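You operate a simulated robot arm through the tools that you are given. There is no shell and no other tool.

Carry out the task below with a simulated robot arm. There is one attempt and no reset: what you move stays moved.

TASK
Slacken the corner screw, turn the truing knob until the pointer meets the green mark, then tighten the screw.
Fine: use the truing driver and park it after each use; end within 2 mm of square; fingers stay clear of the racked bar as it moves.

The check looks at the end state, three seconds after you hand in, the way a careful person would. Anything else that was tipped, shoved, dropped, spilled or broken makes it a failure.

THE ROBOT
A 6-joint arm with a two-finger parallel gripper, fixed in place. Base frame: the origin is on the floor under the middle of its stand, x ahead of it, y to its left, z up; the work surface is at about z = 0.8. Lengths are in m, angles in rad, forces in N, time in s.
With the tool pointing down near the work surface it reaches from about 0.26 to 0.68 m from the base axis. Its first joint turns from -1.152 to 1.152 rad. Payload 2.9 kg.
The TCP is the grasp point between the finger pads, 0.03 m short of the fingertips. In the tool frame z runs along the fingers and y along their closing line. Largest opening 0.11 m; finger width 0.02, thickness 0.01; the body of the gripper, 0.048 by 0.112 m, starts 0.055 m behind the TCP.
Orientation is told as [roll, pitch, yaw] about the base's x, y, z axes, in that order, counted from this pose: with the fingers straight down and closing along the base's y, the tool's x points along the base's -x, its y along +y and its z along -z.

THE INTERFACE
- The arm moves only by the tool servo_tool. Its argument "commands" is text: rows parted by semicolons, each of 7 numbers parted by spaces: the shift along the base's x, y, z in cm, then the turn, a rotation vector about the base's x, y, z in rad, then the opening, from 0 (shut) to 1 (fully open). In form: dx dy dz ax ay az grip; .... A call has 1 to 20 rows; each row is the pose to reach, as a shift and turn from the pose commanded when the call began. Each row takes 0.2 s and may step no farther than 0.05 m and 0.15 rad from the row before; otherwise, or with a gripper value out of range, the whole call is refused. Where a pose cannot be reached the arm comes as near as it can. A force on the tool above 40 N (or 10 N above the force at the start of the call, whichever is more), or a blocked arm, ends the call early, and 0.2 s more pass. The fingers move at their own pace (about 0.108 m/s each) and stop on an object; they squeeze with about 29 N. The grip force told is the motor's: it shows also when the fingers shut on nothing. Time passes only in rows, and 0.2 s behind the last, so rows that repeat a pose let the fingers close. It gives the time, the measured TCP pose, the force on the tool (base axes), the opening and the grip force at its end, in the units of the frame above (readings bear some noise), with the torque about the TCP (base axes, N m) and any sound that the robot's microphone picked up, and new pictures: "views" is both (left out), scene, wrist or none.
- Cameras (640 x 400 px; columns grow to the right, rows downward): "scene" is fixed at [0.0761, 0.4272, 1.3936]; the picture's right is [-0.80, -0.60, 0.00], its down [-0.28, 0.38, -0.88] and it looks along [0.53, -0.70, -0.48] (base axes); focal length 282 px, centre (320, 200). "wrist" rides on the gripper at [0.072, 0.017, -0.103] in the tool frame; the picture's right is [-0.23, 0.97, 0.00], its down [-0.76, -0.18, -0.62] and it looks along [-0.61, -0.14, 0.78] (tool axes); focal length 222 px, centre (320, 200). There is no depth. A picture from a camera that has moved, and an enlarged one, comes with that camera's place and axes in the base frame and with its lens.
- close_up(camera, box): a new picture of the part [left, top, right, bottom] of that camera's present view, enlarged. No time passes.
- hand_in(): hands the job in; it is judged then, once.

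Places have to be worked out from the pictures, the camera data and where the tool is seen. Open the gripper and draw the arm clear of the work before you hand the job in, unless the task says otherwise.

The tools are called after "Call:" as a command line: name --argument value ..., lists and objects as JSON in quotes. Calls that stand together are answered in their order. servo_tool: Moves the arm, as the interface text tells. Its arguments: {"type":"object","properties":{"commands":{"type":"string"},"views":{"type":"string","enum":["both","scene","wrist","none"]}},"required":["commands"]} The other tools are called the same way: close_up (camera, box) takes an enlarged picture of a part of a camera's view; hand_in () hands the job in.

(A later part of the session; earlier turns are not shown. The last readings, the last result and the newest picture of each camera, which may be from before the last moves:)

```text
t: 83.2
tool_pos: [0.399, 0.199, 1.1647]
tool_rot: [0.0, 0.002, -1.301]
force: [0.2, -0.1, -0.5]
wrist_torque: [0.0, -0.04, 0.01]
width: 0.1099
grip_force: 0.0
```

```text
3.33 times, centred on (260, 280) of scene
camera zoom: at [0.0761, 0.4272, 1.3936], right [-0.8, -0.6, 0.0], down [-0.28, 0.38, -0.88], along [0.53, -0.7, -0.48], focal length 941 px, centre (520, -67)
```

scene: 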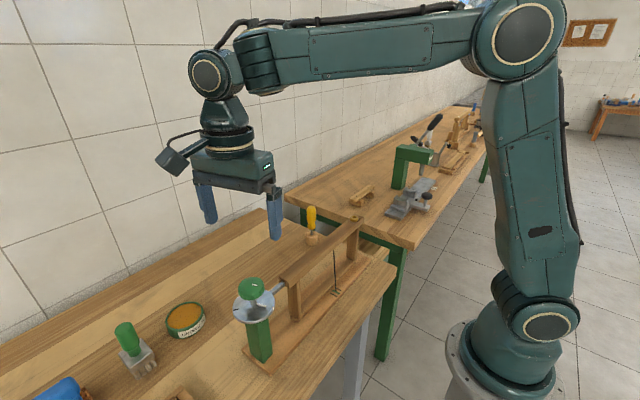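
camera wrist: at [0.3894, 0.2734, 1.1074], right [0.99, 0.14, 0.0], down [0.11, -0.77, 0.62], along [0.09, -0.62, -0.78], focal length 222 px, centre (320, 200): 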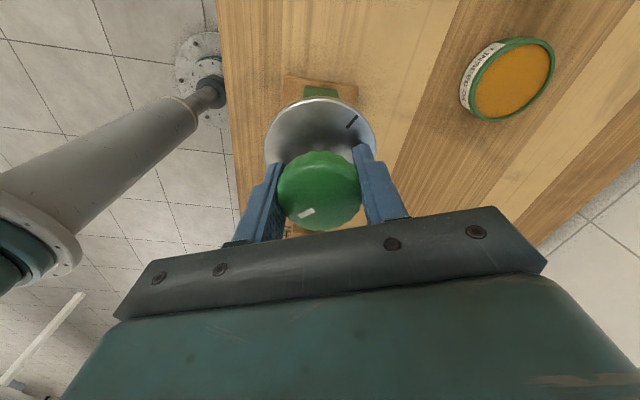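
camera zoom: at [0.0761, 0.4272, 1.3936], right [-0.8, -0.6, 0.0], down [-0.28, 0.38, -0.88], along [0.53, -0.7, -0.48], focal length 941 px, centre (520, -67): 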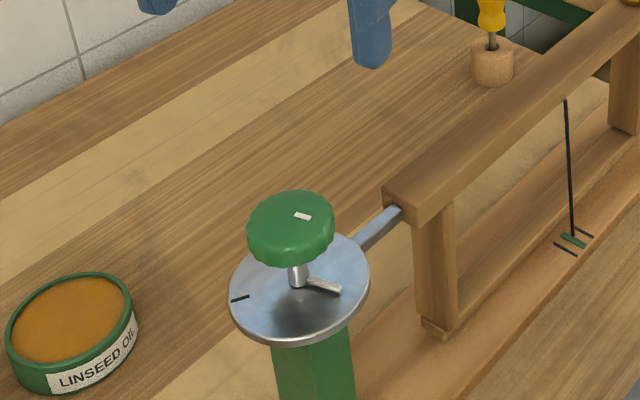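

The pointer stayed where I set it. I'll go to the same overhead viewing pose as before for an accurate reading.

Call:
servo_tool --commands "-0.3 -2.6 0.5 0 0 0.13 1; -0.6 -5.2 1 0 0 0.26 1; -0.9 -7.8 1.5 0 0 0.39 1; -1.2 -10.4 1.6 0 0 0.52 1; -1.5 -13 1.6 0 0 0.65 1; -1.8 -15.6 1.6 0 0 0.78 1; -2.1 -18.2 1.6 0 0 0.91 1; -2.4 -20.8 1.6 0 0 1.04 1; -2.7 -23.4 1.6 0 0 1.17 1; -2.7 -25.3 1.6 0 0 1.3 1; -2.7 -25.3 1.6 0 0 1.3 1; -2.7 -25.3 1.6 0 0 1.3 1" --views "wrist"

Call:
close_up --camera "wrist" --box '[300, 50, 350, 90]'

```text
t: 85.8
tool_pos: [0.3732, -0.0504, 1.1765]
tool_rot: [0.0, -0.002, -0.001]
force: [-0.2, -0.3, -0.2]
wrist_torque: [0.0, -0.01, 0.01]
width: 0.1097
grip_force: 0.2
camera wrist: at [0.3012, -0.035, 1.2811], right [0.23, 0.97, 0.0], down [0.76, -0.18, 0.62], along [0.61, -0.14, -0.78], focal length 222 px, centre (320, 200)
```

wrist: 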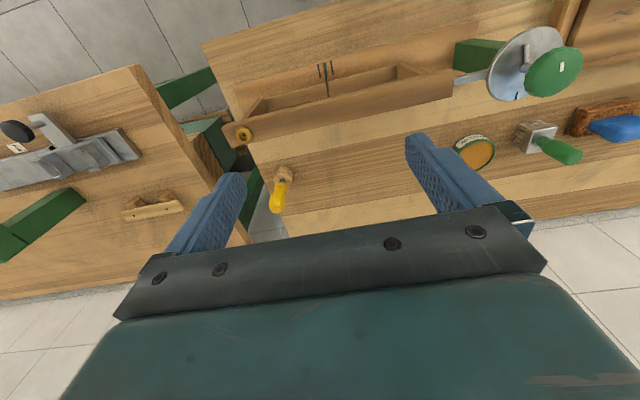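

```text
10.00 times, centred on (325, 70) of wrist
camera zoom: at [0.3012, -0.035, 1.2811], right [0.23, 0.97, 0.0], down [0.76, -0.18, 0.62], along [0.61, -0.14, -0.78], focal length 2221 px, centre (270, 1500)
```

zoom: 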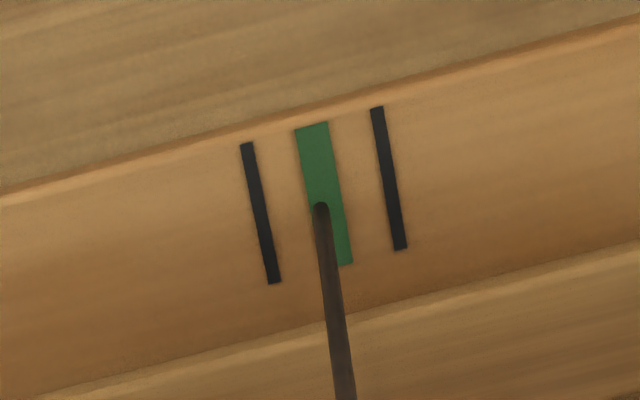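

From above, the pointer tip is nearly over the green bar's centre. I'll zoom in to measure the residual precisely.

Call:
close_up --camera "wrist" --box '[320, 60, 344, 80]'

Call:
close_up --camera "wrist" --box '[220, 40, 480, 160]'

```text
16.00 times, centred on (332, 70) of wrist
camera zoom: at [0.3012, -0.035, 1.2811], right [0.23, 0.97, 0.0], down [0.76, -0.18, 0.62], along [0.61, -0.14, -0.78], focal length 3554 px, centre (128, 2280)
```

zoom: 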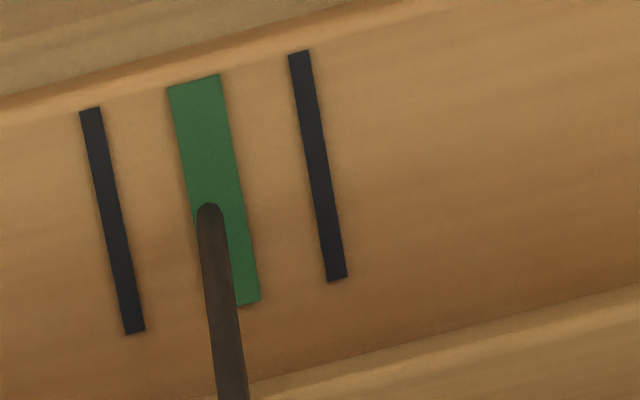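

```text
2.46 times, centred on (350, 100) of wrist
camera zoom: at [0.3012, -0.035, 1.2811], right [0.23, 0.97, 0.0], down [0.76, -0.18, 0.62], along [0.61, -0.14, -0.78], focal length 547 px, centre (246, 446)
```

zoom: 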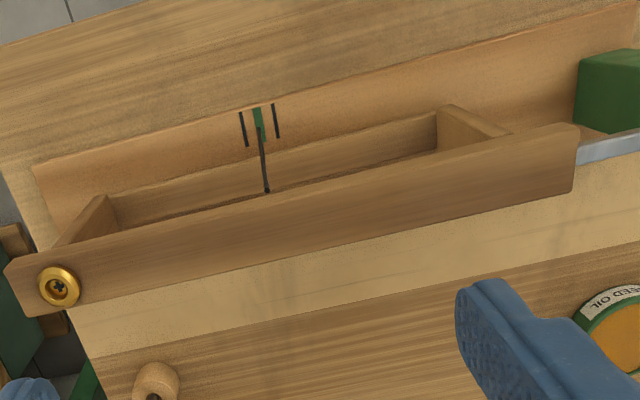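

The pointer is about 0.95 mm past the centre of the green mark (toward -y). That's within tolerance, but I'd like margin before tightening, so I'll return to the knob for a small +0.23 rad correction.

Call:
servo_tool --commands "0.4 3 0 0 0 0 1; 0.8 6 0 0 0 0 1; 1.2 9 0 0 0 0 1; 1.6 12 0 0 0 0 1; 2 15 0 0 0 0 1; 2.3 18 0 0 0 0 1; 2.5 21 -1 0 0 0 1; 2.6 24 -3 0 0 0 1; 2.6 25.1 -6 0 0 0 1; 2.6 25.1 -9 0 0 0 1; 2.6 25.1 -12 0 0 0 1; 2.6 25.1 -15 0 0 0 1; 2.6 25.1 -15 0 0 0 1; 2.6 25.1 -15 0 0 0 1"

Call:
close_up --camera "wrist" --box '[220, 80, 420, 240]'

```text
t: 88.8
tool_pos: [0.4019, 0.1999, 1.0301]
tool_rot: [0.001, 0.0, -0.001]
force: [0.1, 0.0, 0.3]
wrist_torque: [-0.03, -0.03, -0.01]
width: 0.11
grip_force: 0.1
camera wrist: at [0.3287, 0.2157, 1.1348], right [0.23, 0.97, 0.0], down [0.76, -0.18, 0.62], along [0.61, -0.14, -0.78], focal length 222 px, centre (320, 200)
```

scene: 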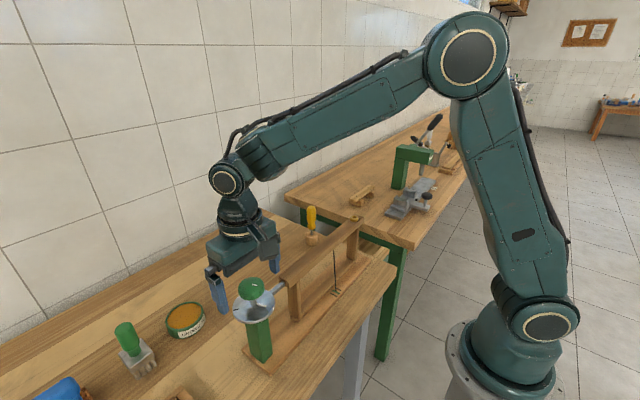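
wrist: 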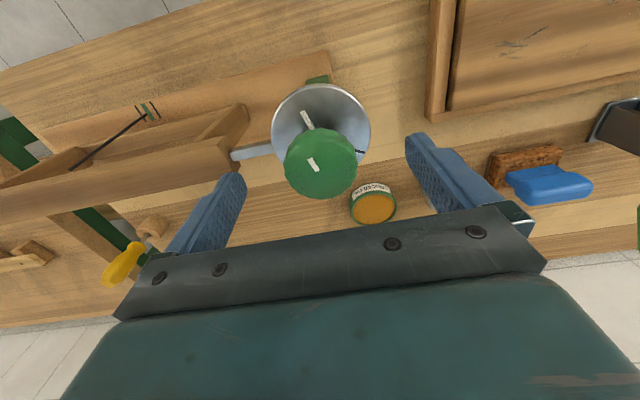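

```text
2.50 times, centred on (320, 160) of wrist
camera zoom: at [0.3287, 0.2157, 1.1348], right [0.23, 0.97, 0.0], down [0.76, -0.18, 0.62], along [0.61, -0.14, -0.78], focal length 555 px, centre (320, 300)
```

zoom: 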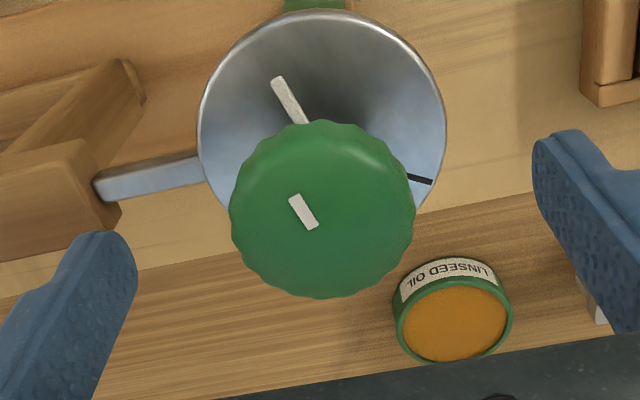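

The knob centre is about 3 mm behind the TCP in x. I'll trim, lower to grip height and close.

Call:
servo_tool --commands "-0.28 0 -0.5 0 0 0 1; -0.28 0 -1.5 0 0 0 1; -0.28 0 -2.7 0 0 0 1; -0.28 0 -2.7 0 0 0 1; -0.28 0 -2.7 0 0 0 0.5; -0.28 0 -2.7 0 0 0 0.2; -0.28 0 -2.7 0 0 0 0; -0.28 0 -2.7 0 0 0 0; -0.28 0 -2.7 0 0 0 0" --views "none"

Call:
close_up --camera "scene" --box '[320, 275, 352, 300]'

```text
t: 90.8
tool_pos: [0.3965, 0.2009, 1.0025]
tool_rot: [0.002, -0.002, 0.002]
force: [-0.6, 22.4, -8.2]
wrist_torque: [0.1, -0.6, 0.09]
width: 0.0457
grip_force: 44.7
```

```text
16.00 times, centred on (336, 288) of scene
camera zoom: at [0.0762, 0.4279, 1.3934], right [-0.8, -0.6, 0.0], down [-0.28, 0.38, -0.88], along [0.53, -0.71, -0.48], focal length 4516 px, centre (64, -1200)
```

zoom: 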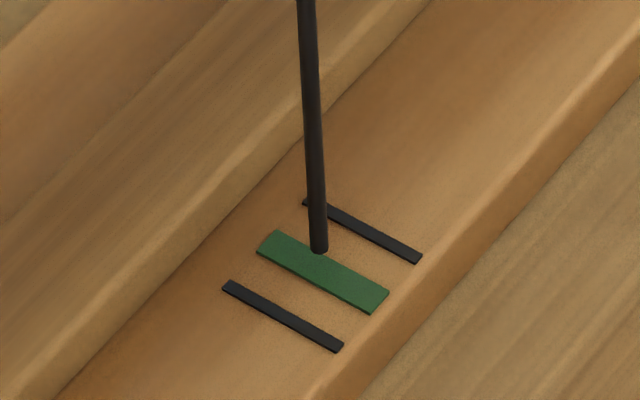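

The grip closed with a +22 N y side load, since the knob is slightly toward +y. I'll shift to relieve that, then turn +0.23 rad.

Call:
servo_tool --commands "0 0.04 -0.02 0 0 0 0; 0 0.05 -0.03 0 0 0 0; 0 0.05 -0.03 0 0 0 0" --views "none"

Call:
servo_tool --commands "0 0 0 0 0 0.08 0; 0 0 0 0 0 0.16 0; 0 0 0 0 0 0.23 0; 0 0 0 0 0 0.23 0" --views "none"

Call:
close_up --camera "scene" --box '[320, 275, 352, 300]'

```text
t: 91.6
tool_pos: [0.3969, 0.2006, 1.0022]
tool_rot: [0.002, 0.001, -0.001]
force: [-1.3, 21.3, -1.7]
wrist_torque: [-0.03, -0.71, 0.08]
width: 0.046
grip_force: 45.3
```

```text
t: 92.6
tool_pos: [0.3959, 0.2001, 1.0026]
tool_rot: [0.002, -0.002, 0.23]
force: [1.9, 19.5, 19.1]
wrist_torque: [-0.33, 0.94, 0.09]
width: 0.0455
grip_force: 45.6
```

```text
16.00 times, centred on (336, 288) of scene
camera zoom: at [0.076, 0.4276, 1.3935], right [-0.8, -0.6, 0.0], down [-0.28, 0.38, -0.88], along [0.53, -0.7, -0.48], focal length 4516 px, centre (64, -1200)
```

zoom: 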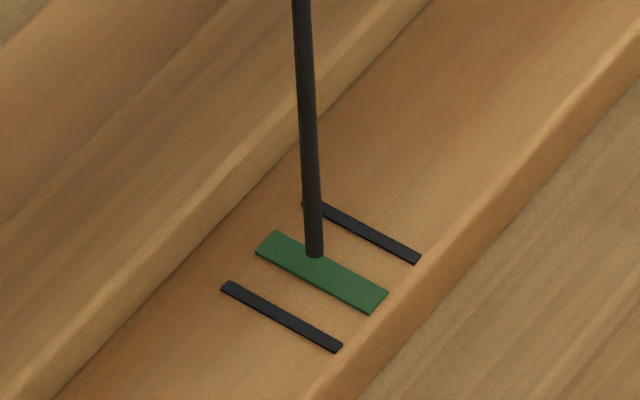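

The pointer moved back about 1 mm, as intended. I'll release, rise, and re-check from the overhead pose.

Call:
servo_tool --commands "0 0.05 0.03 0 0 0 0; 0 0.05 0.03 0 0 0 0.3; 0 0.05 0.03 0 0 0 0.7; 0 0 0.03 0 0 0 1; 0 0 0.03 0 0 0 1; 0 0 2 0 0 0 1; 0 0 5 0 0 0 1; 0 0 8 0 0 0 1; 0 0 11 0 0 -0.05 1; 0 0 14 0 0 -0.1 1; 0 0 17 0 0 -0.2 1; 0 0 17.4 0 0 -0.23 1; 0 0 17.4 0 0 -0.23 1" --views "none"

Call:
close_up --camera "scene" --box '[320, 275, 352, 300]'

Call:
servo_tool --commands "-0.3 -3 0 0 0 0 1; -0.6 -6 0 0 0 0 1; -0.9 -9 0 0 0 0 1; -1.2 -12 0 0 0 0 1; -1.5 -15 0 0 0 0 1; -1.8 -18 0 0 0 0 1; -2.1 -21 0 0 0 0 1; -2.4 -24 0 0 0 0 1; -2.4 -25 0 0 0 0 1; -2.4 -25 0 0 0 0 1; -2.4 -25 0 0 0 0 1" --views "wrist"

Call:
close_up --camera "wrist" --box '[312, 58, 344, 82]'

```text
t: 95.4
tool_pos: [0.3954, 0.2007, 1.1754]
tool_rot: [0.0, 0.0, -0.004]
force: [0.1, -0.1, 0.4]
wrist_torque: [0.02, 0.02, -0.01]
width: 0.11
grip_force: 0.1
```

```text
16.00 times, centred on (336, 288) of scene
camera zoom: at [0.0761, 0.4272, 1.3936], right [-0.8, -0.6, 0.0], down [-0.28, 0.38, -0.88], along [0.53, -0.7, -0.48], focal length 4516 px, centre (64, -1200)
```

zoom: 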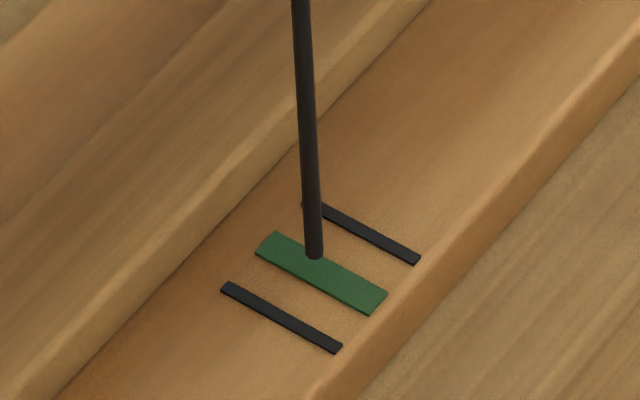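

```text
t: 97.8
tool_pos: [0.3714, -0.0518, 1.1742]
tool_rot: [0.0, -0.001, -0.003]
force: [0.2, -1.1, -0.5]
wrist_torque: [0.0, -0.03, -0.01]
width: 0.1099
grip_force: 0.1
camera wrist: at [0.2999, -0.0361, 1.2786], right [0.23, 0.97, 0.0], down [0.76, -0.18, 0.62], along [0.61, -0.14, -0.78], focal length 222 px, centre (320, 200)
```

wrist: 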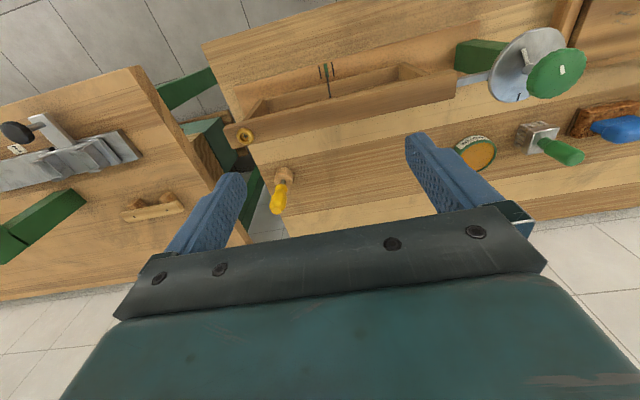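

```text
16.00 times, centred on (328, 70) of wrist
camera zoom: at [0.2999, -0.0361, 1.2786], right [0.23, 0.97, 0.0], down [0.76, -0.18, 0.62], along [0.61, -0.14, -0.78], focal length 3554 px, centre (192, 2280)
```

zoom: 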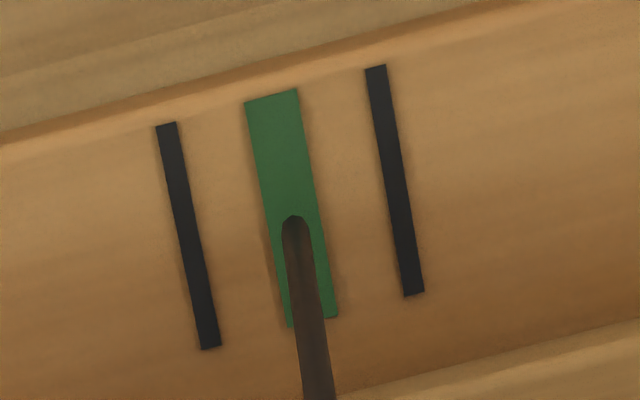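

The pointer is now centred on the green mark to within about 0.1 mm. Next I'll fetch the driver again for tightening, moving to above its block.

Call:
servo_tool --commands "1.5 -1 0 0 0 0 1; 3 -2 -0.5 0 0 0 1; 4.5 -3 -1 0 0 0 1; 6 -4 -1.5 0 0 0 1; 7.5 -5 -2 0 0 0 1; 9 -6 -2.5 0 0 0 1; 10.5 -7 -3 0 0 0 1; 12 -8 -3.5 0 0 0 1; 13.5 -9 -4 0 0 0 1; 15 -10 -4.5 0 0 0 1; 16.5 -11 -5 0 0 0 1; 18 -12 -6 0 0 0 1; 19 -13 -7.5 0 0 0 1; 20 -13.8 -9 0 0 0 1; 20 -13.8 -11 0 0 0 1; 20 -13.8 -13 0 0 0 1; 20 -13.8 -15 0 0 0 1; 20 -13.8 -17 0 0 0 1; 20 -13.8 -18 0 0 0 1; 20 -13.8 -18 0 0 0 1"

Call:
close_up --camera "wrist" --box '[200, 60, 440, 240]'

Call:
close_up --camera "scene" --box '[270, 165, 390, 255]'

```text
t: 102.0
tool_pos: [0.5724, -0.189, 0.9949]
tool_rot: [0.001, 0.0, -0.002]
force: [-0.3, 0.7, -1.4]
wrist_torque: [-0.01, -0.03, 0.02]
width: 0.11
grip_force: 0.0
camera wrist: at [0.5, -0.1729, 1.1002], right [0.23, 0.97, 0.0], down [0.76, -0.18, 0.62], along [0.61, -0.14, -0.78], focal length 222 px, centre (320, 200)
```

scene: 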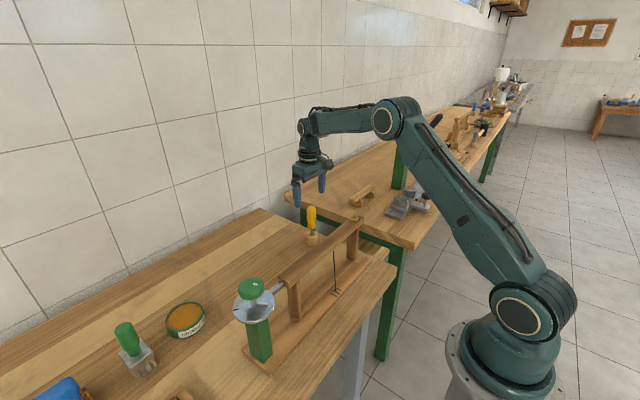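
wrist: 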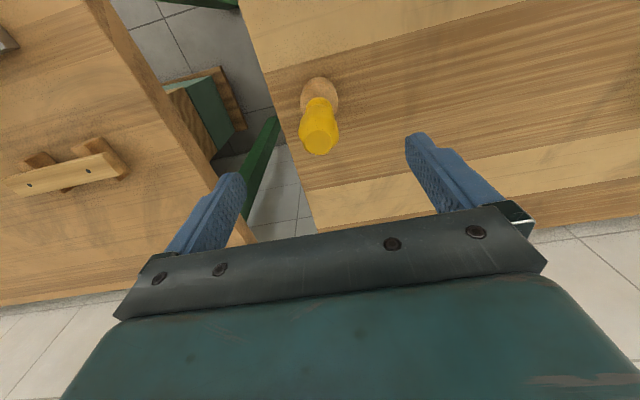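

```text
2.22 times, centred on (320, 150) of wrist
camera zoom: at [0.5, -0.1729, 1.1002], right [0.23, 0.97, 0.0], down [0.76, -0.18, 0.62], along [0.61, -0.14, -0.78], focal length 494 px, centre (320, 311)
```

zoom: 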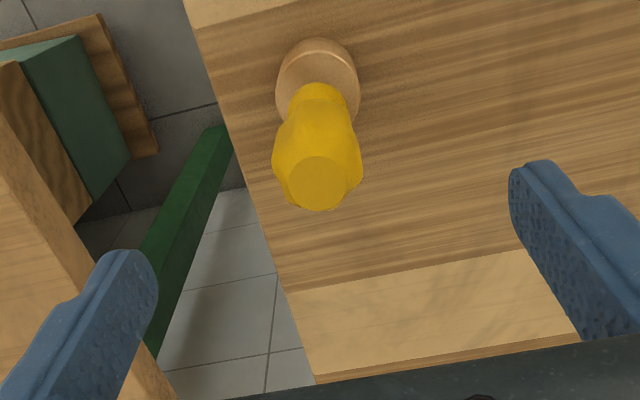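

```text
4.44 times, centred on (330, 210) of scene
camera zoom: at [0.0761, 0.4272, 1.3936], right [-0.8, -0.6, 0.0], down [-0.28, 0.38, -0.88], along [0.53, -0.7, -0.48], focal length 1254 px, centre (276, 156)
```

zoom: 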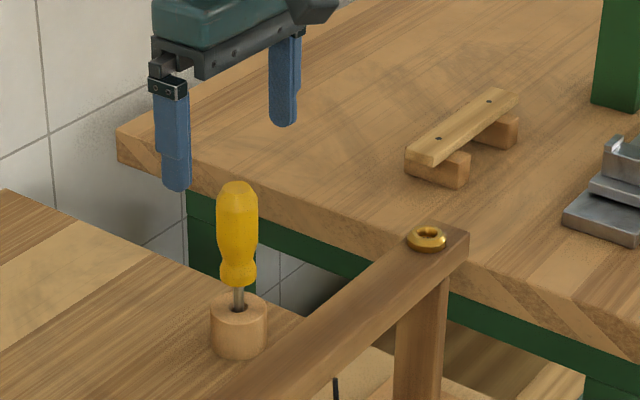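

The driver handle is at about (0.571, -0.190). I'll descend to z≈0.905 and grip it.

Call:
servo_tool --commands "-0.1 -0.12 -1.5 0 0 0 1; -0.1 -0.12 -3 0 0 0 1; -0.1 -0.12 -4.5 0 0 0 1; -0.1 -0.12 -6 0 0 0 1; -0.1 -0.12 -7.5 0 0 0 1; -0.1 -0.12 -8.9 0 0 0 1; -0.1 -0.12 -8.9 0 0 0 1; -0.1 -0.12 -8.9 0 0 0 1"

Call:
close_up --camera "wrist" --box '[240, 80, 400, 240]'

```text
t: 103.8
tool_pos: [0.5717, -0.1928, 0.9053]
tool_rot: [0.0, 0.0, -0.002]
force: [0.0, 0.6, 0.3]
wrist_torque: [0.01, -0.01, 0.02]
width: 0.11
grip_force: 0.0
camera wrist: at [0.4992, -0.1751, 1.0096], right [0.23, 0.97, 0.0], down [0.76, -0.18, 0.62], along [0.61, -0.14, -0.78], focal length 222 px, centre (320, 200)
```

scene: 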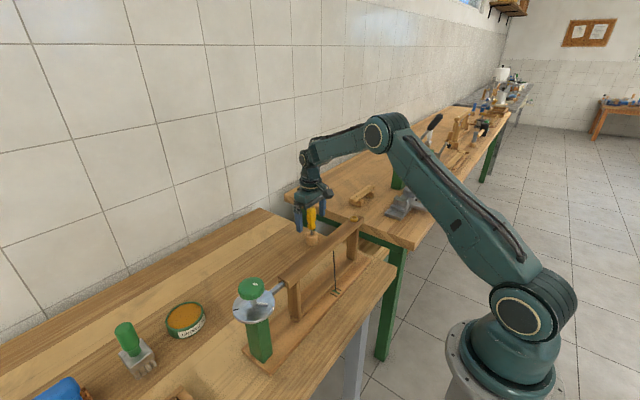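
wrist: 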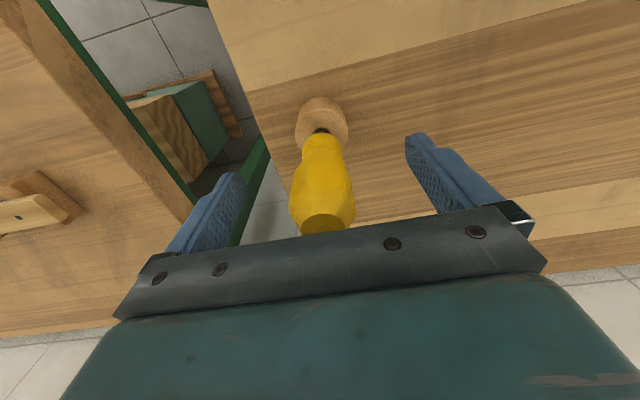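

```text
2.50 times, centred on (320, 160) of wrist
camera zoom: at [0.4992, -0.1751, 1.0096], right [0.23, 0.97, 0.0], down [0.76, -0.18, 0.62], along [0.61, -0.14, -0.78], focal length 555 px, centre (320, 300)
```

zoom: 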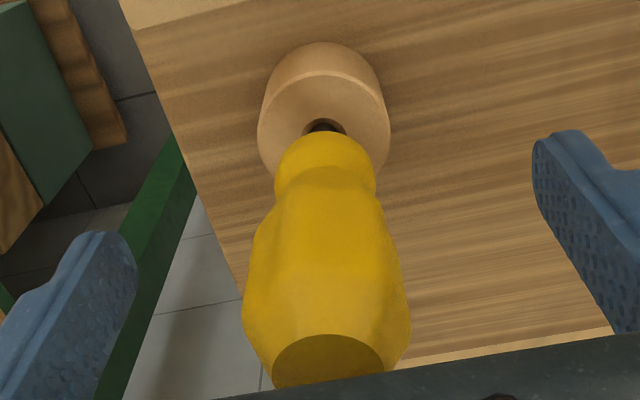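

The handle is about 1.4 mm to +y of centre. I'll trim and close the grip.

Call:
servo_tool --commands "0 0.12 0 0 0 0 1; 0 0.12 0 0 0 0 1; 0 0.12 0 0 0 0 0.35; 0 0.12 0 0 0 0 0.2; 0 0.12 0 0 0 0 0; 0 0.12 0 0 0 0 0; 0 0.12 0 0 0 0 0"

Call:
close_up --camera "wrist" --box '[240, 80, 400, 240]'

```text
t: 105.4
tool_pos: [0.5709, -0.1893, 0.9056]
tool_rot: [0.0, 0.0, -0.001]
force: [-0.7, 1.3, 1.4]
wrist_torque: [0.08, 0.0, 0.0]
width: 0.0299
grip_force: 28.8
camera wrist: at [0.4988, -0.1738, 1.0104], right [0.23, 0.97, 0.0], down [0.76, -0.18, 0.62], along [0.61, -0.14, -0.78], focal length 222 px, centre (320, 200)
```

scene: 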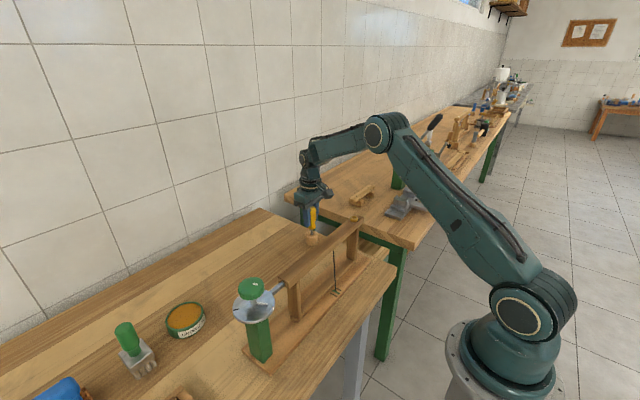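
wrist: 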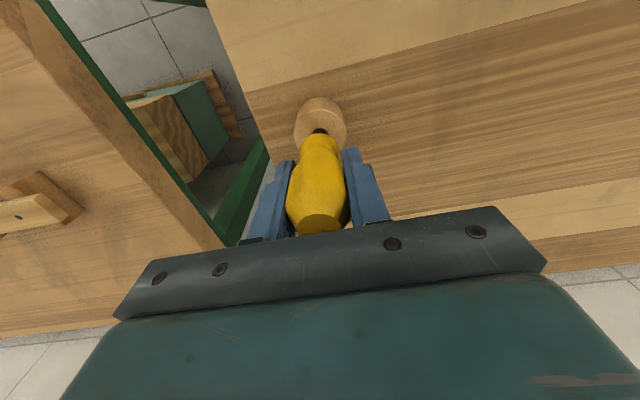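

```text
2.50 times, centred on (320, 160) of wrist
camera zoom: at [0.4988, -0.1738, 1.0104], right [0.23, 0.97, 0.0], down [0.76, -0.18, 0.62], along [0.61, -0.14, -0.78], focal length 555 px, centre (320, 300)
```

zoom: 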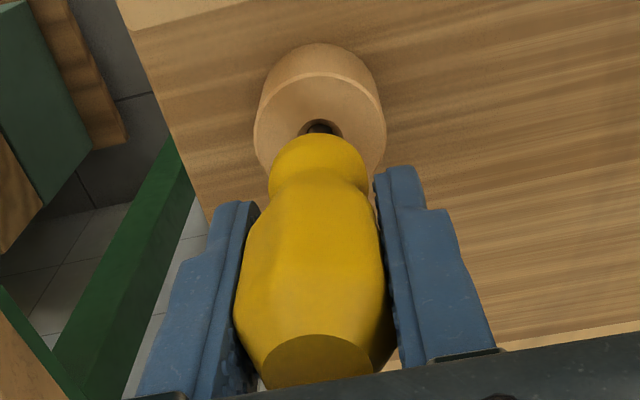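

Gripped again (29.9 mm). I'll lift straight out and go to the viewing pose near the screw.

Call:
servo_tool --commands "0 0 1 0 0 0 0; 0 0 2 0 0 0 0; 0 0 3 0 0 0 0; 0 0 4.5 0 0 0 0; 0 0 6.5 0 0 0 0; 0 0 9 0 0 0 0; 0 0 12 0 0 0 0; 0 0 15 0 0 0 0; 0 0 18 0 0 0 0; -1 0.1 21 0 0 0 0; -2.5 0.3 23 0 0 0 0; -4 0.5 23 0 0 0 0; -5.5 0.7 23 0 0 0 0; -7 0.9 23 0 0 0 0; -8.5 1.1 23 0 0 0 0; -10 1.2 23 0 0 0 0; -12 1.3 23 0 0 0 0; -12 1.3 23 0 0 0 0; -12 1.3 23 0 0 0 0"

Call:
close_up --camera "wrist" --box '[304, 115, 336, 140]'

Call:
close_up --camera "wrist" --box '[290, 25, 350, 70]'

Call:
close_up --camera "scene" --box '[280, 180, 400, 310]'

```text
t: 109.4
tool_pos: [0.4512, -0.1761, 1.1339]
tool_rot: [0.0, -0.001, -0.002]
force: [-0.3, -0.3, -0.8]
wrist_torque: [-0.01, 0.0, 0.01]
width: 0.0301
grip_force: 29.5
camera wrist: at [0.3793, -0.1593, 1.2394], right [0.23, 0.97, 0.0], down [0.76, -0.18, 0.62], along [0.61, -0.14, -0.78], focal length 222 px, centre (320, 200)
```

scene: 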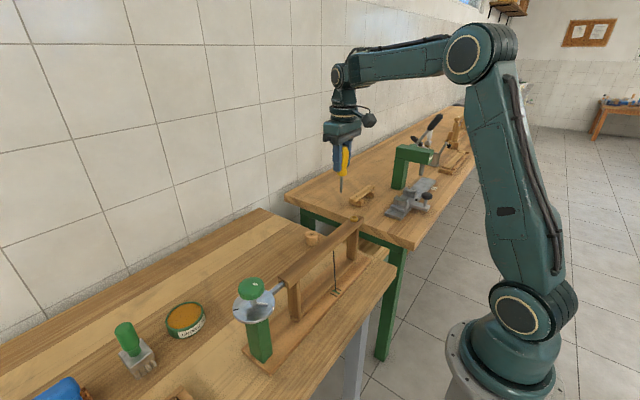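
wrist: 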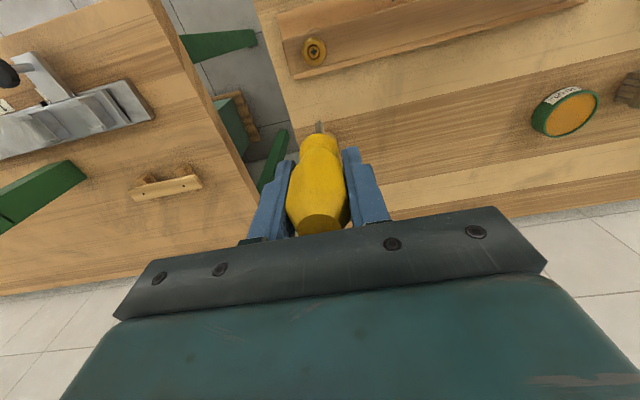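

```text
16.00 times, centred on (320, 128) of wrist
camera zoom: at [0.3793, -0.1593, 1.2394], right [0.23, 0.97, 0.0], down [0.76, -0.18, 0.62], along [0.61, -0.14, -0.78], focal length 3554 px, centre (320, 1360)
```

zoom: 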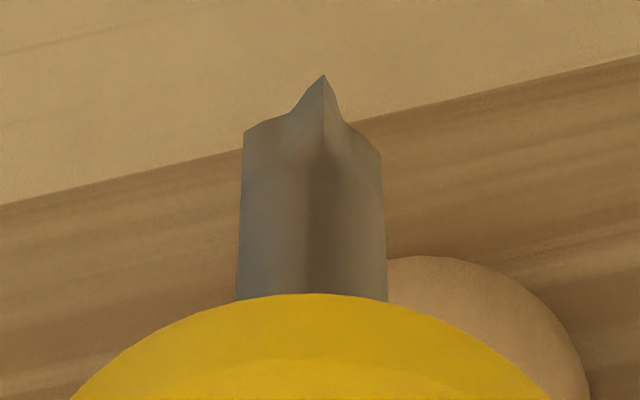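

```text
8.89 times, centred on (320, 48) of wrist
camera zoom: at [0.3793, -0.1593, 1.2394], right [0.23, 0.97, 0.0], down [0.76, -0.18, 0.62], along [0.61, -0.14, -0.78], focal length 1974 px, centre (320, 1556)
```

zoom: 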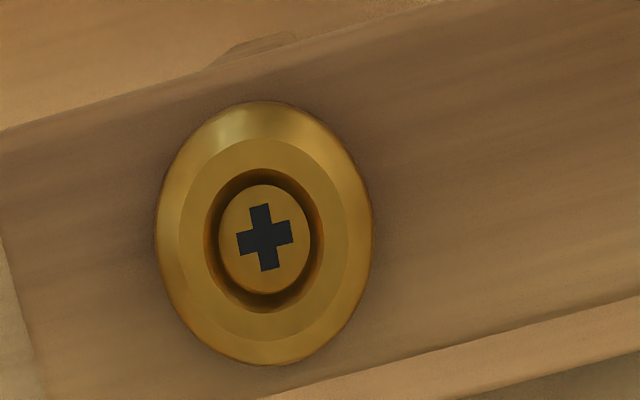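

```text
3.08 times, centred on (340, 245) of scene
camera zoom: at [0.0762, 0.4272, 1.3936], right [-0.8, -0.6, 0.0], down [-0.28, 0.38, -0.88], along [0.53, -0.7, -0.48], focal length 868 px, centre (258, 62)
```

zoom: 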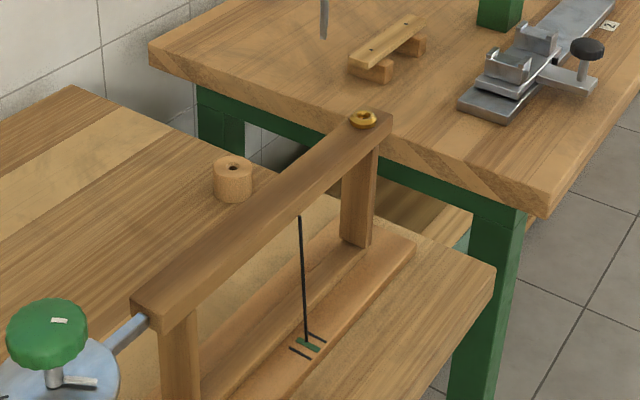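

The screw moved about 5.5 mm toward -y with the bar and is now near (0.4015, -0.1705). Its cross is at about -3° and the driver fins at about -22.6°, so I'll yaw +0.34 rad and bring the tip above the screw.

Call:
servo_tool --commands "-1 0.1 0 0 0 0.07 0; -2 0.2 0 0 0 0.14 0; -3 0.3 -0.5 0 0 0.21 0; -4 0.4 -1.2 0 0 0.28 0; -5 0.55 -2 0 0 0.342 0; -5 0.55 -2.7 0 0 0.342 0; -5 0.55 -2.7 0 0 0.342 0; -5 0.55 -2.7 0 0 0.342 0"

Call:
close_up --camera "wrist" --box '[300, 95, 340, 140]'

Call:
close_up --camera "scene" --box '[335, 190, 381, 235]'

```text
t: 111.2
tool_pos: [0.4013, -0.1707, 1.11]
tool_rot: [0.0, 0.001, 0.339]
force: [0.1, 0.5, -1.7]
wrist_torque: [-0.02, 0.03, 0.0]
width: 0.0301
grip_force: 28.7
camera wrist: at [0.3273, -0.1793, 1.2138], right [-0.11, 0.99, 0.0], down [0.78, 0.09, 0.62], along [0.62, 0.07, -0.78], focal length 222 px, centre (320, 200)
```

scene: 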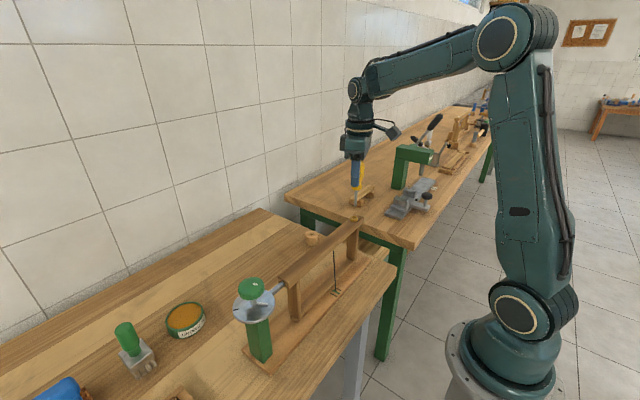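
wrist: 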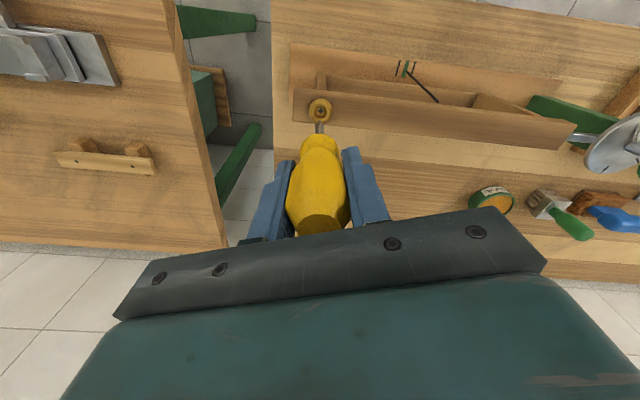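

```text
8.89 times, centred on (320, 118) of wrist
camera zoom: at [0.3273, -0.1793, 1.2138], right [-0.11, 0.99, 0.0], down [0.78, 0.09, 0.62], along [0.62, 0.07, -0.78], focal length 1974 px, centre (320, 933)
```

zoom: 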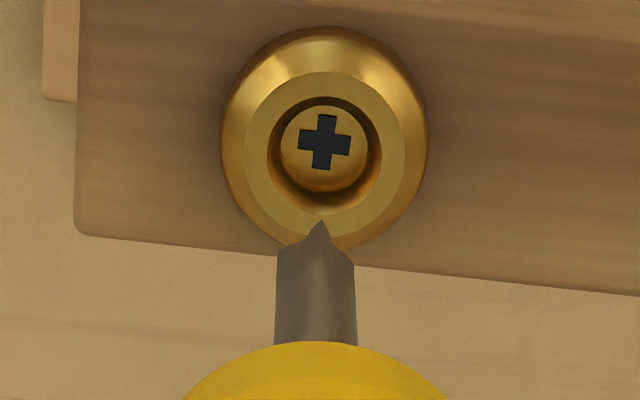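

```text
8.89 times, centred on (358, 212) of scene
camera zoom: at [0.0762, 0.4272, 1.3936], right [-0.8, -0.6, 0.0], down [-0.28, 0.38, -0.88], along [0.53, -0.7, -0.48], focal length 2509 px, centre (-18, 89)
```

zoom: 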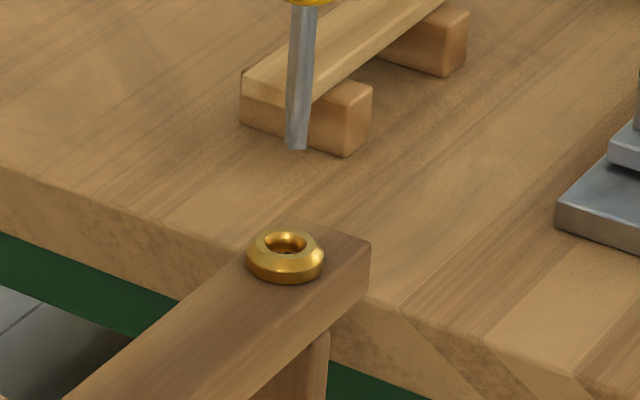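

The tip needs about (+1.6, +1.2) mm to be over the screw. Let me zoom to compare the fin and cross angles.

Call:
close_up --camera "wrist" --box '[306, 96, 336, 118]'

Call:
close_up --camera "wrist" --box '[306, 110, 336, 132]'

```text
16.00 times, centred on (321, 107) of wrist
camera zoom: at [0.3273, -0.1793, 1.2138], right [-0.11, 0.99, 0.0], down [0.78, 0.09, 0.62], along [0.62, 0.07, -0.78], focal length 3554 px, centre (304, 1688)
```

zoom: 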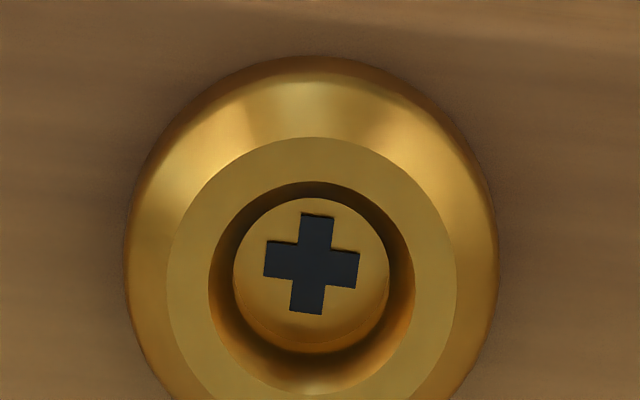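

```text
16.00 times, centred on (321, 121) of wrist
camera zoom: at [0.3273, -0.1793, 1.2138], right [-0.11, 0.99, 0.0], down [0.78, 0.09, 0.62], along [0.62, 0.07, -0.78], focal length 3554 px, centre (304, 1464)
```

zoom: 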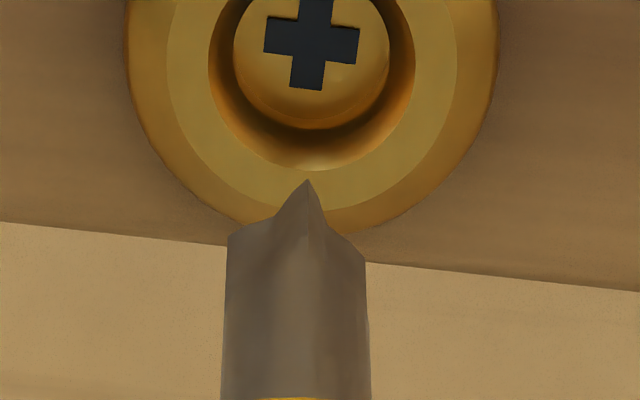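

Fin and cross angles agree within 1.5°. I'll trim position and yaw, then lower about 2.3 cm and re-check.

Call:
servo_tool --commands "0.16 0.1 0 0 0 0.025 0; 0.16 0.12 -0.8 0 0 0.025 0; 0.16 0.12 -1.6 0 0 0.025 0; 0.16 0.12 -2.3 0 0 0.025 0; 0.16 0.12 -2.3 0 0 0.025 0; 0.16 0.12 -2.3 0 0 0.025 0" --views "none"

Call:
close_up --camera "wrist" --box '[306, 104, 336, 128]'

Call:
close_up --camera "scene" --box '[343, 203, 367, 228]'

```text
t: 112.6
tool_pos: [0.4032, -0.1709, 1.087]
tool_rot: [0.0, 0.0, 0.365]
force: [0.6, -0.2, -0.9]
wrist_torque: [0.01, 0.0, 0.01]
width: 0.0298
grip_force: 28.9
```

```text
16.00 times, centred on (321, 116) of wrist
camera zoom: at [0.3293, -0.18, 1.1912], right [-0.14, 0.99, 0.0], down [0.77, 0.11, 0.62], along [0.62, 0.08, -0.78], focal length 3554 px, centre (304, 1544)
```

zoom: 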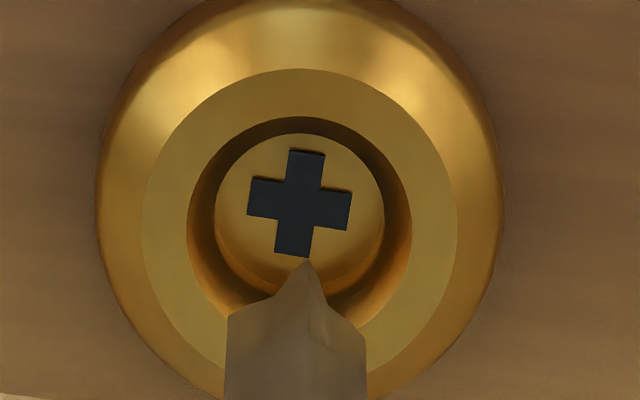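

```text
16.00 times, centred on (355, 216) of scene
camera zoom: at [0.0762, 0.4272, 1.3936], right [-0.8, -0.6, 0.0], down [-0.28, 0.38, -0.88], along [0.53, -0.7, -0.48], focal length 4516 px, centre (-240, -48)
```

zoom: 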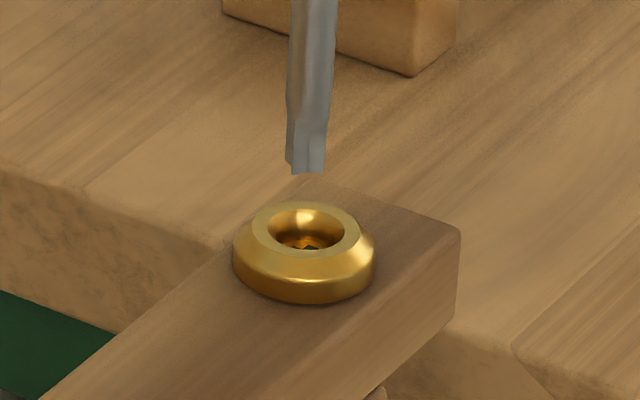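

Combining both views and calibrating against the earlier seated engagement, the tip should shift about -0.9 mm in x. I'll trim and lower to just above the recess.

Call:
servo_tool --commands "-0.09 -0.01 0 0 0 0 0; -0.09 -0.01 0 0 0 0 0; -0.09 -0.01 -0.4 0 0 0 0; -0.09 -0.01 -0.8 0 0 0 0; -0.09 -0.01 -0.8 0 0 0 0; -0.09 -0.01 -0.8 0 0 0 0" --views "none"

Call:
close_up --camera "wrist" --box '[306, 104, 336, 128]'

Call:
close_up --camera "scene" --box '[343, 203, 367, 228]'

```text
t: 114.0
tool_pos: [0.4013, -0.1686, 1.0789]
tool_rot: [-0.001, 0.0, 0.365]
force: [-0.4, 0.3, 0.1]
wrist_torque: [0.0, -0.01, 0.0]
width: 0.03
grip_force: 29.4
```

```text
16.00 times, centred on (321, 116) of wrist
camera zoom: at [0.3269, -0.1797, 1.1832], right [-0.14, 0.99, 0.0], down [0.77, 0.11, 0.62], along [0.62, 0.08, -0.78], focal length 3554 px, centre (304, 1544)
```

zoom: 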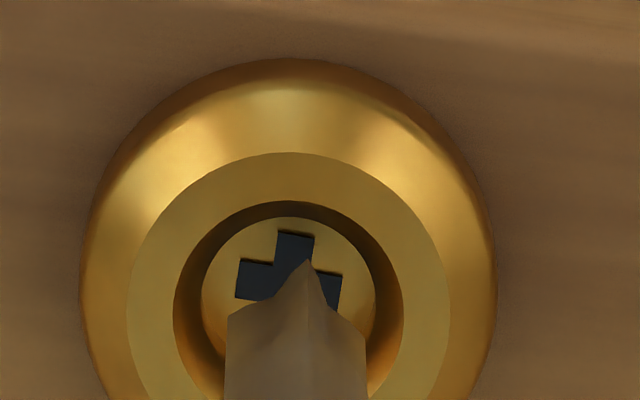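

```text
16.00 times, centred on (355, 216) of scene
camera zoom: at [0.0762, 0.4272, 1.3936], right [-0.8, -0.6, 0.0], down [-0.28, 0.38, -0.88], along [0.53, -0.7, -0.48], focal length 4516 px, centre (-240, -48)
```

zoom: 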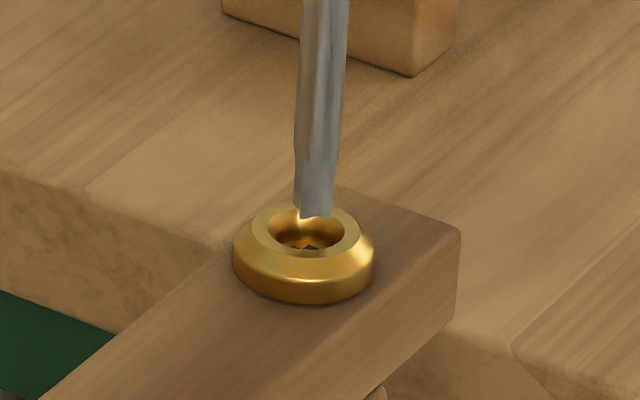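

The arm overshot the small trim (moved about 2.4 mm instead of 0.9). The tip now needs about (+1.5, -0.3) mm, so I'll correct at this height and re-check.

Call:
servo_tool --commands "0.05 -0.01 0 0 0 0 0; 0.1 -0.02 0 0 0 0 0; 0.12 -0.03 0 0 0 0 0; 0.12 -0.03 0 0 0 0 0; 0.12 -0.03 0 0 0 0 0" --views "none"

Call:
close_up --camera "wrist" --box '[306, 104, 336, 128]'

Call:
close_up --camera "scene" --box '[343, 203, 367, 228]'

```text
t: 115.2
tool_pos: [0.4019, -0.1696, 1.0776]
tool_rot: [0.0, 0.001, 0.364]
force: [-0.6, -0.3, -0.9]
wrist_torque: [0.01, 0.01, -0.01]
width: 0.0303
grip_force: 29.3
```

```text
16.00 times, centred on (321, 116) of wrist
camera zoom: at [0.3286, -0.1797, 1.1831], right [-0.14, 0.99, 0.0], down [0.77, 0.11, 0.62], along [0.62, 0.08, -0.78], focal length 3554 px, centre (304, 1544)
```

zoom: 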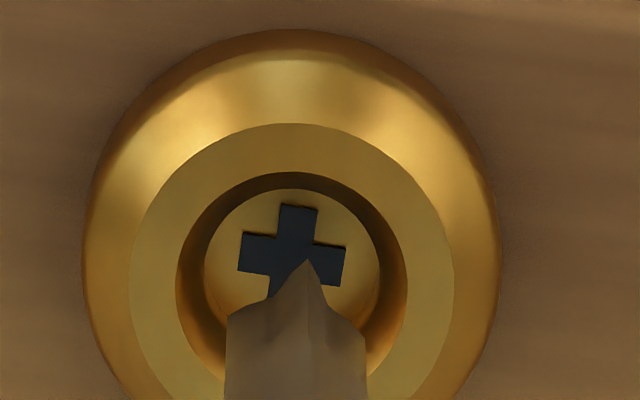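

```text
16.00 times, centred on (355, 216) of scene
camera zoom: at [0.0762, 0.4272, 1.3936], right [-0.8, -0.6, 0.0], down [-0.28, 0.38, -0.88], along [0.53, -0.7, -0.48], focal length 4516 px, centre (-240, -48)
```

zoom: 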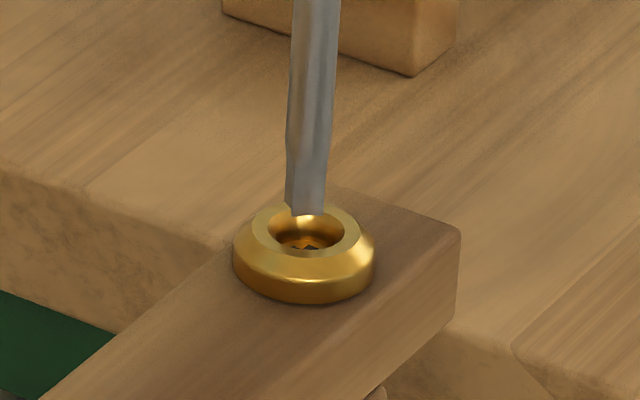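

Nearly centred now: the scene view agrees, and the wrist shows about 0.5 mm residual. I'll lower to gentle contact.

Call:
servo_tool --commands "-0.02 -0.03 0 0 0 0 0; -0.02 -0.03 -0.2 0 0 0 0; -0.02 -0.03 -0.35 0 0 0 0; -0.02 -0.03 -0.45 0 0 0 0; -0.02 -0.03 -0.45 0 0 0 0" --views "none"

Call:
close_up --camera "wrist" --box '[306, 104, 336, 128]'

Call:
close_up --camera "scene" --box '[343, 203, 367, 228]'

```text
t: 116.4
tool_pos: [0.4022, -0.1696, 1.0738]
tool_rot: [-0.001, 0.001, 0.365]
force: [0.0, -0.3, -1.1]
wrist_torque: [0.04, 0.02, 0.01]
width: 0.0301
grip_force: 29.1
```

```text
16.00 times, centred on (321, 116) of wrist
camera zoom: at [0.3293, -0.1798, 1.1786], right [-0.14, 0.99, 0.0], down [0.77, 0.11, 0.62], along [0.62, 0.08, -0.78], focal length 3554 px, centre (304, 1544)
```

zoom: 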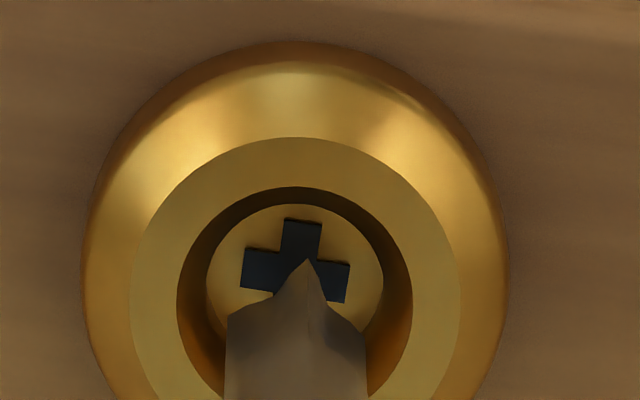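

```text
16.00 times, centred on (355, 216) of scene
camera zoom: at [0.0762, 0.4272, 1.3936], right [-0.8, -0.6, 0.0], down [-0.28, 0.38, -0.88], along [0.53, -0.7, -0.48], focal length 4516 px, centre (-240, -48)
```

zoom: 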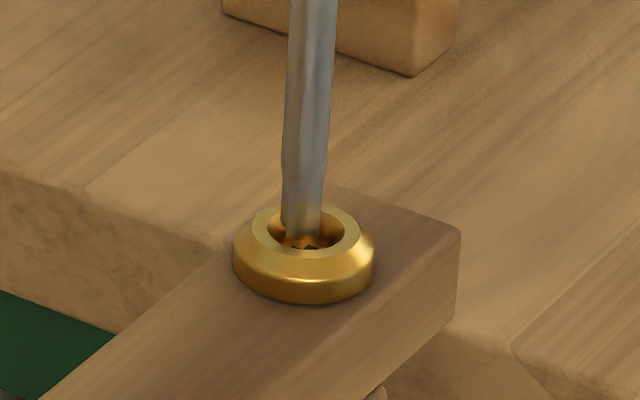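

No contact yet; the tip is still about 2 mm above the recess floor. I'll nudge -0.5 mm in x and continue down gently.

Call:
servo_tool --commands "-0.04 -0.01 -0.1 0 0 0 0; -0.04 -0.01 -0.2 0 0 0 0; -0.04 -0.01 -0.28 0 0 0 0; -0.04 -0.01 -0.28 0 0 0 0" --views "none"

Call:
close_up --camera "wrist" --box '[306, 104, 336, 128]'

Call:
close_up --camera "scene" --box '[343, 203, 367, 228]'

```text
t: 117.4
tool_pos: [0.4029, -0.1693, 1.0706]
tool_rot: [0.0, -0.002, 0.367]
force: [-1.2, 2.7, 0.1]
wrist_torque: [0.14, 0.04, 0.01]
width: 0.0305
grip_force: 29.0
```

```text
16.00 times, centred on (321, 116) of wrist
camera zoom: at [0.3287, -0.1809, 1.1749], right [-0.14, 0.99, 0.0], down [0.77, 0.11, 0.62], along [0.62, 0.09, -0.78], focal length 3554 px, centre (304, 1544)
```

zoom: 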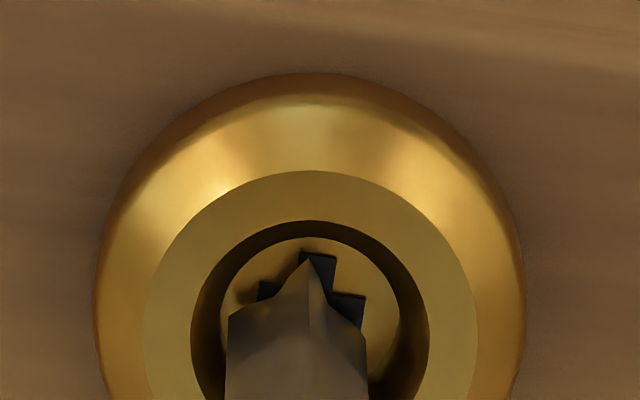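

```text
16.00 times, centred on (355, 216) of scene
camera zoom: at [0.0761, 0.4273, 1.3936], right [-0.8, -0.6, 0.0], down [-0.28, 0.38, -0.88], along [0.53, -0.7, -0.48], focal length 4516 px, centre (-240, -48)
```

zoom: 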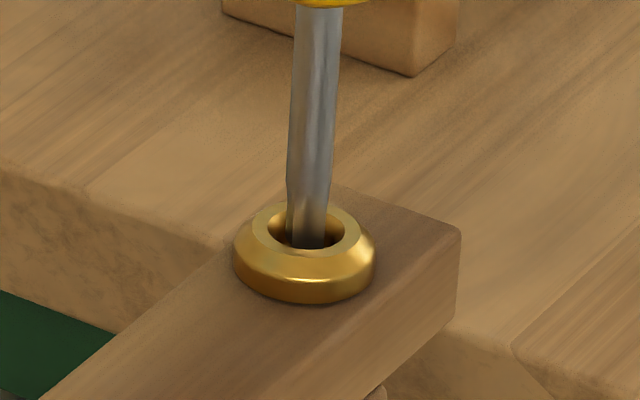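

The tip looks seated in the recess (depth matches the earlier engagement). I'll press lightly to confirm contact.

Call:
servo_tool --commands "0 0 -0.06 0 0 0 0; 0.0 0.02 -0.12 0 0 0 0; 0.0 0.02 -0.12 0 0 0 0" --views "none"

Call:
close_up --camera "wrist" --box '[306, 104, 336, 128]'

```text
t: 118.2
tool_pos: [0.4022, -0.1708, 1.0703]
tool_rot: [-0.002, -0.002, 0.366]
force: [-4.4, 3.6, 16.1]
wrist_torque: [0.34, 0.48, 0.0]
width: 0.0301
grip_force: 29.0
```

```text
16.00 times, centred on (321, 116) of wrist
camera zoom: at [0.3284, -0.181, 1.1744], right [-0.14, 0.99, 0.0], down [0.77, 0.11, 0.62], along [0.62, 0.08, -0.78], focal length 3554 px, centre (304, 1544)
```

zoom: 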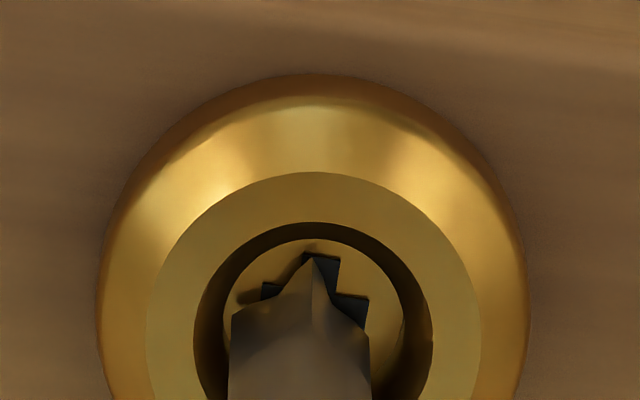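

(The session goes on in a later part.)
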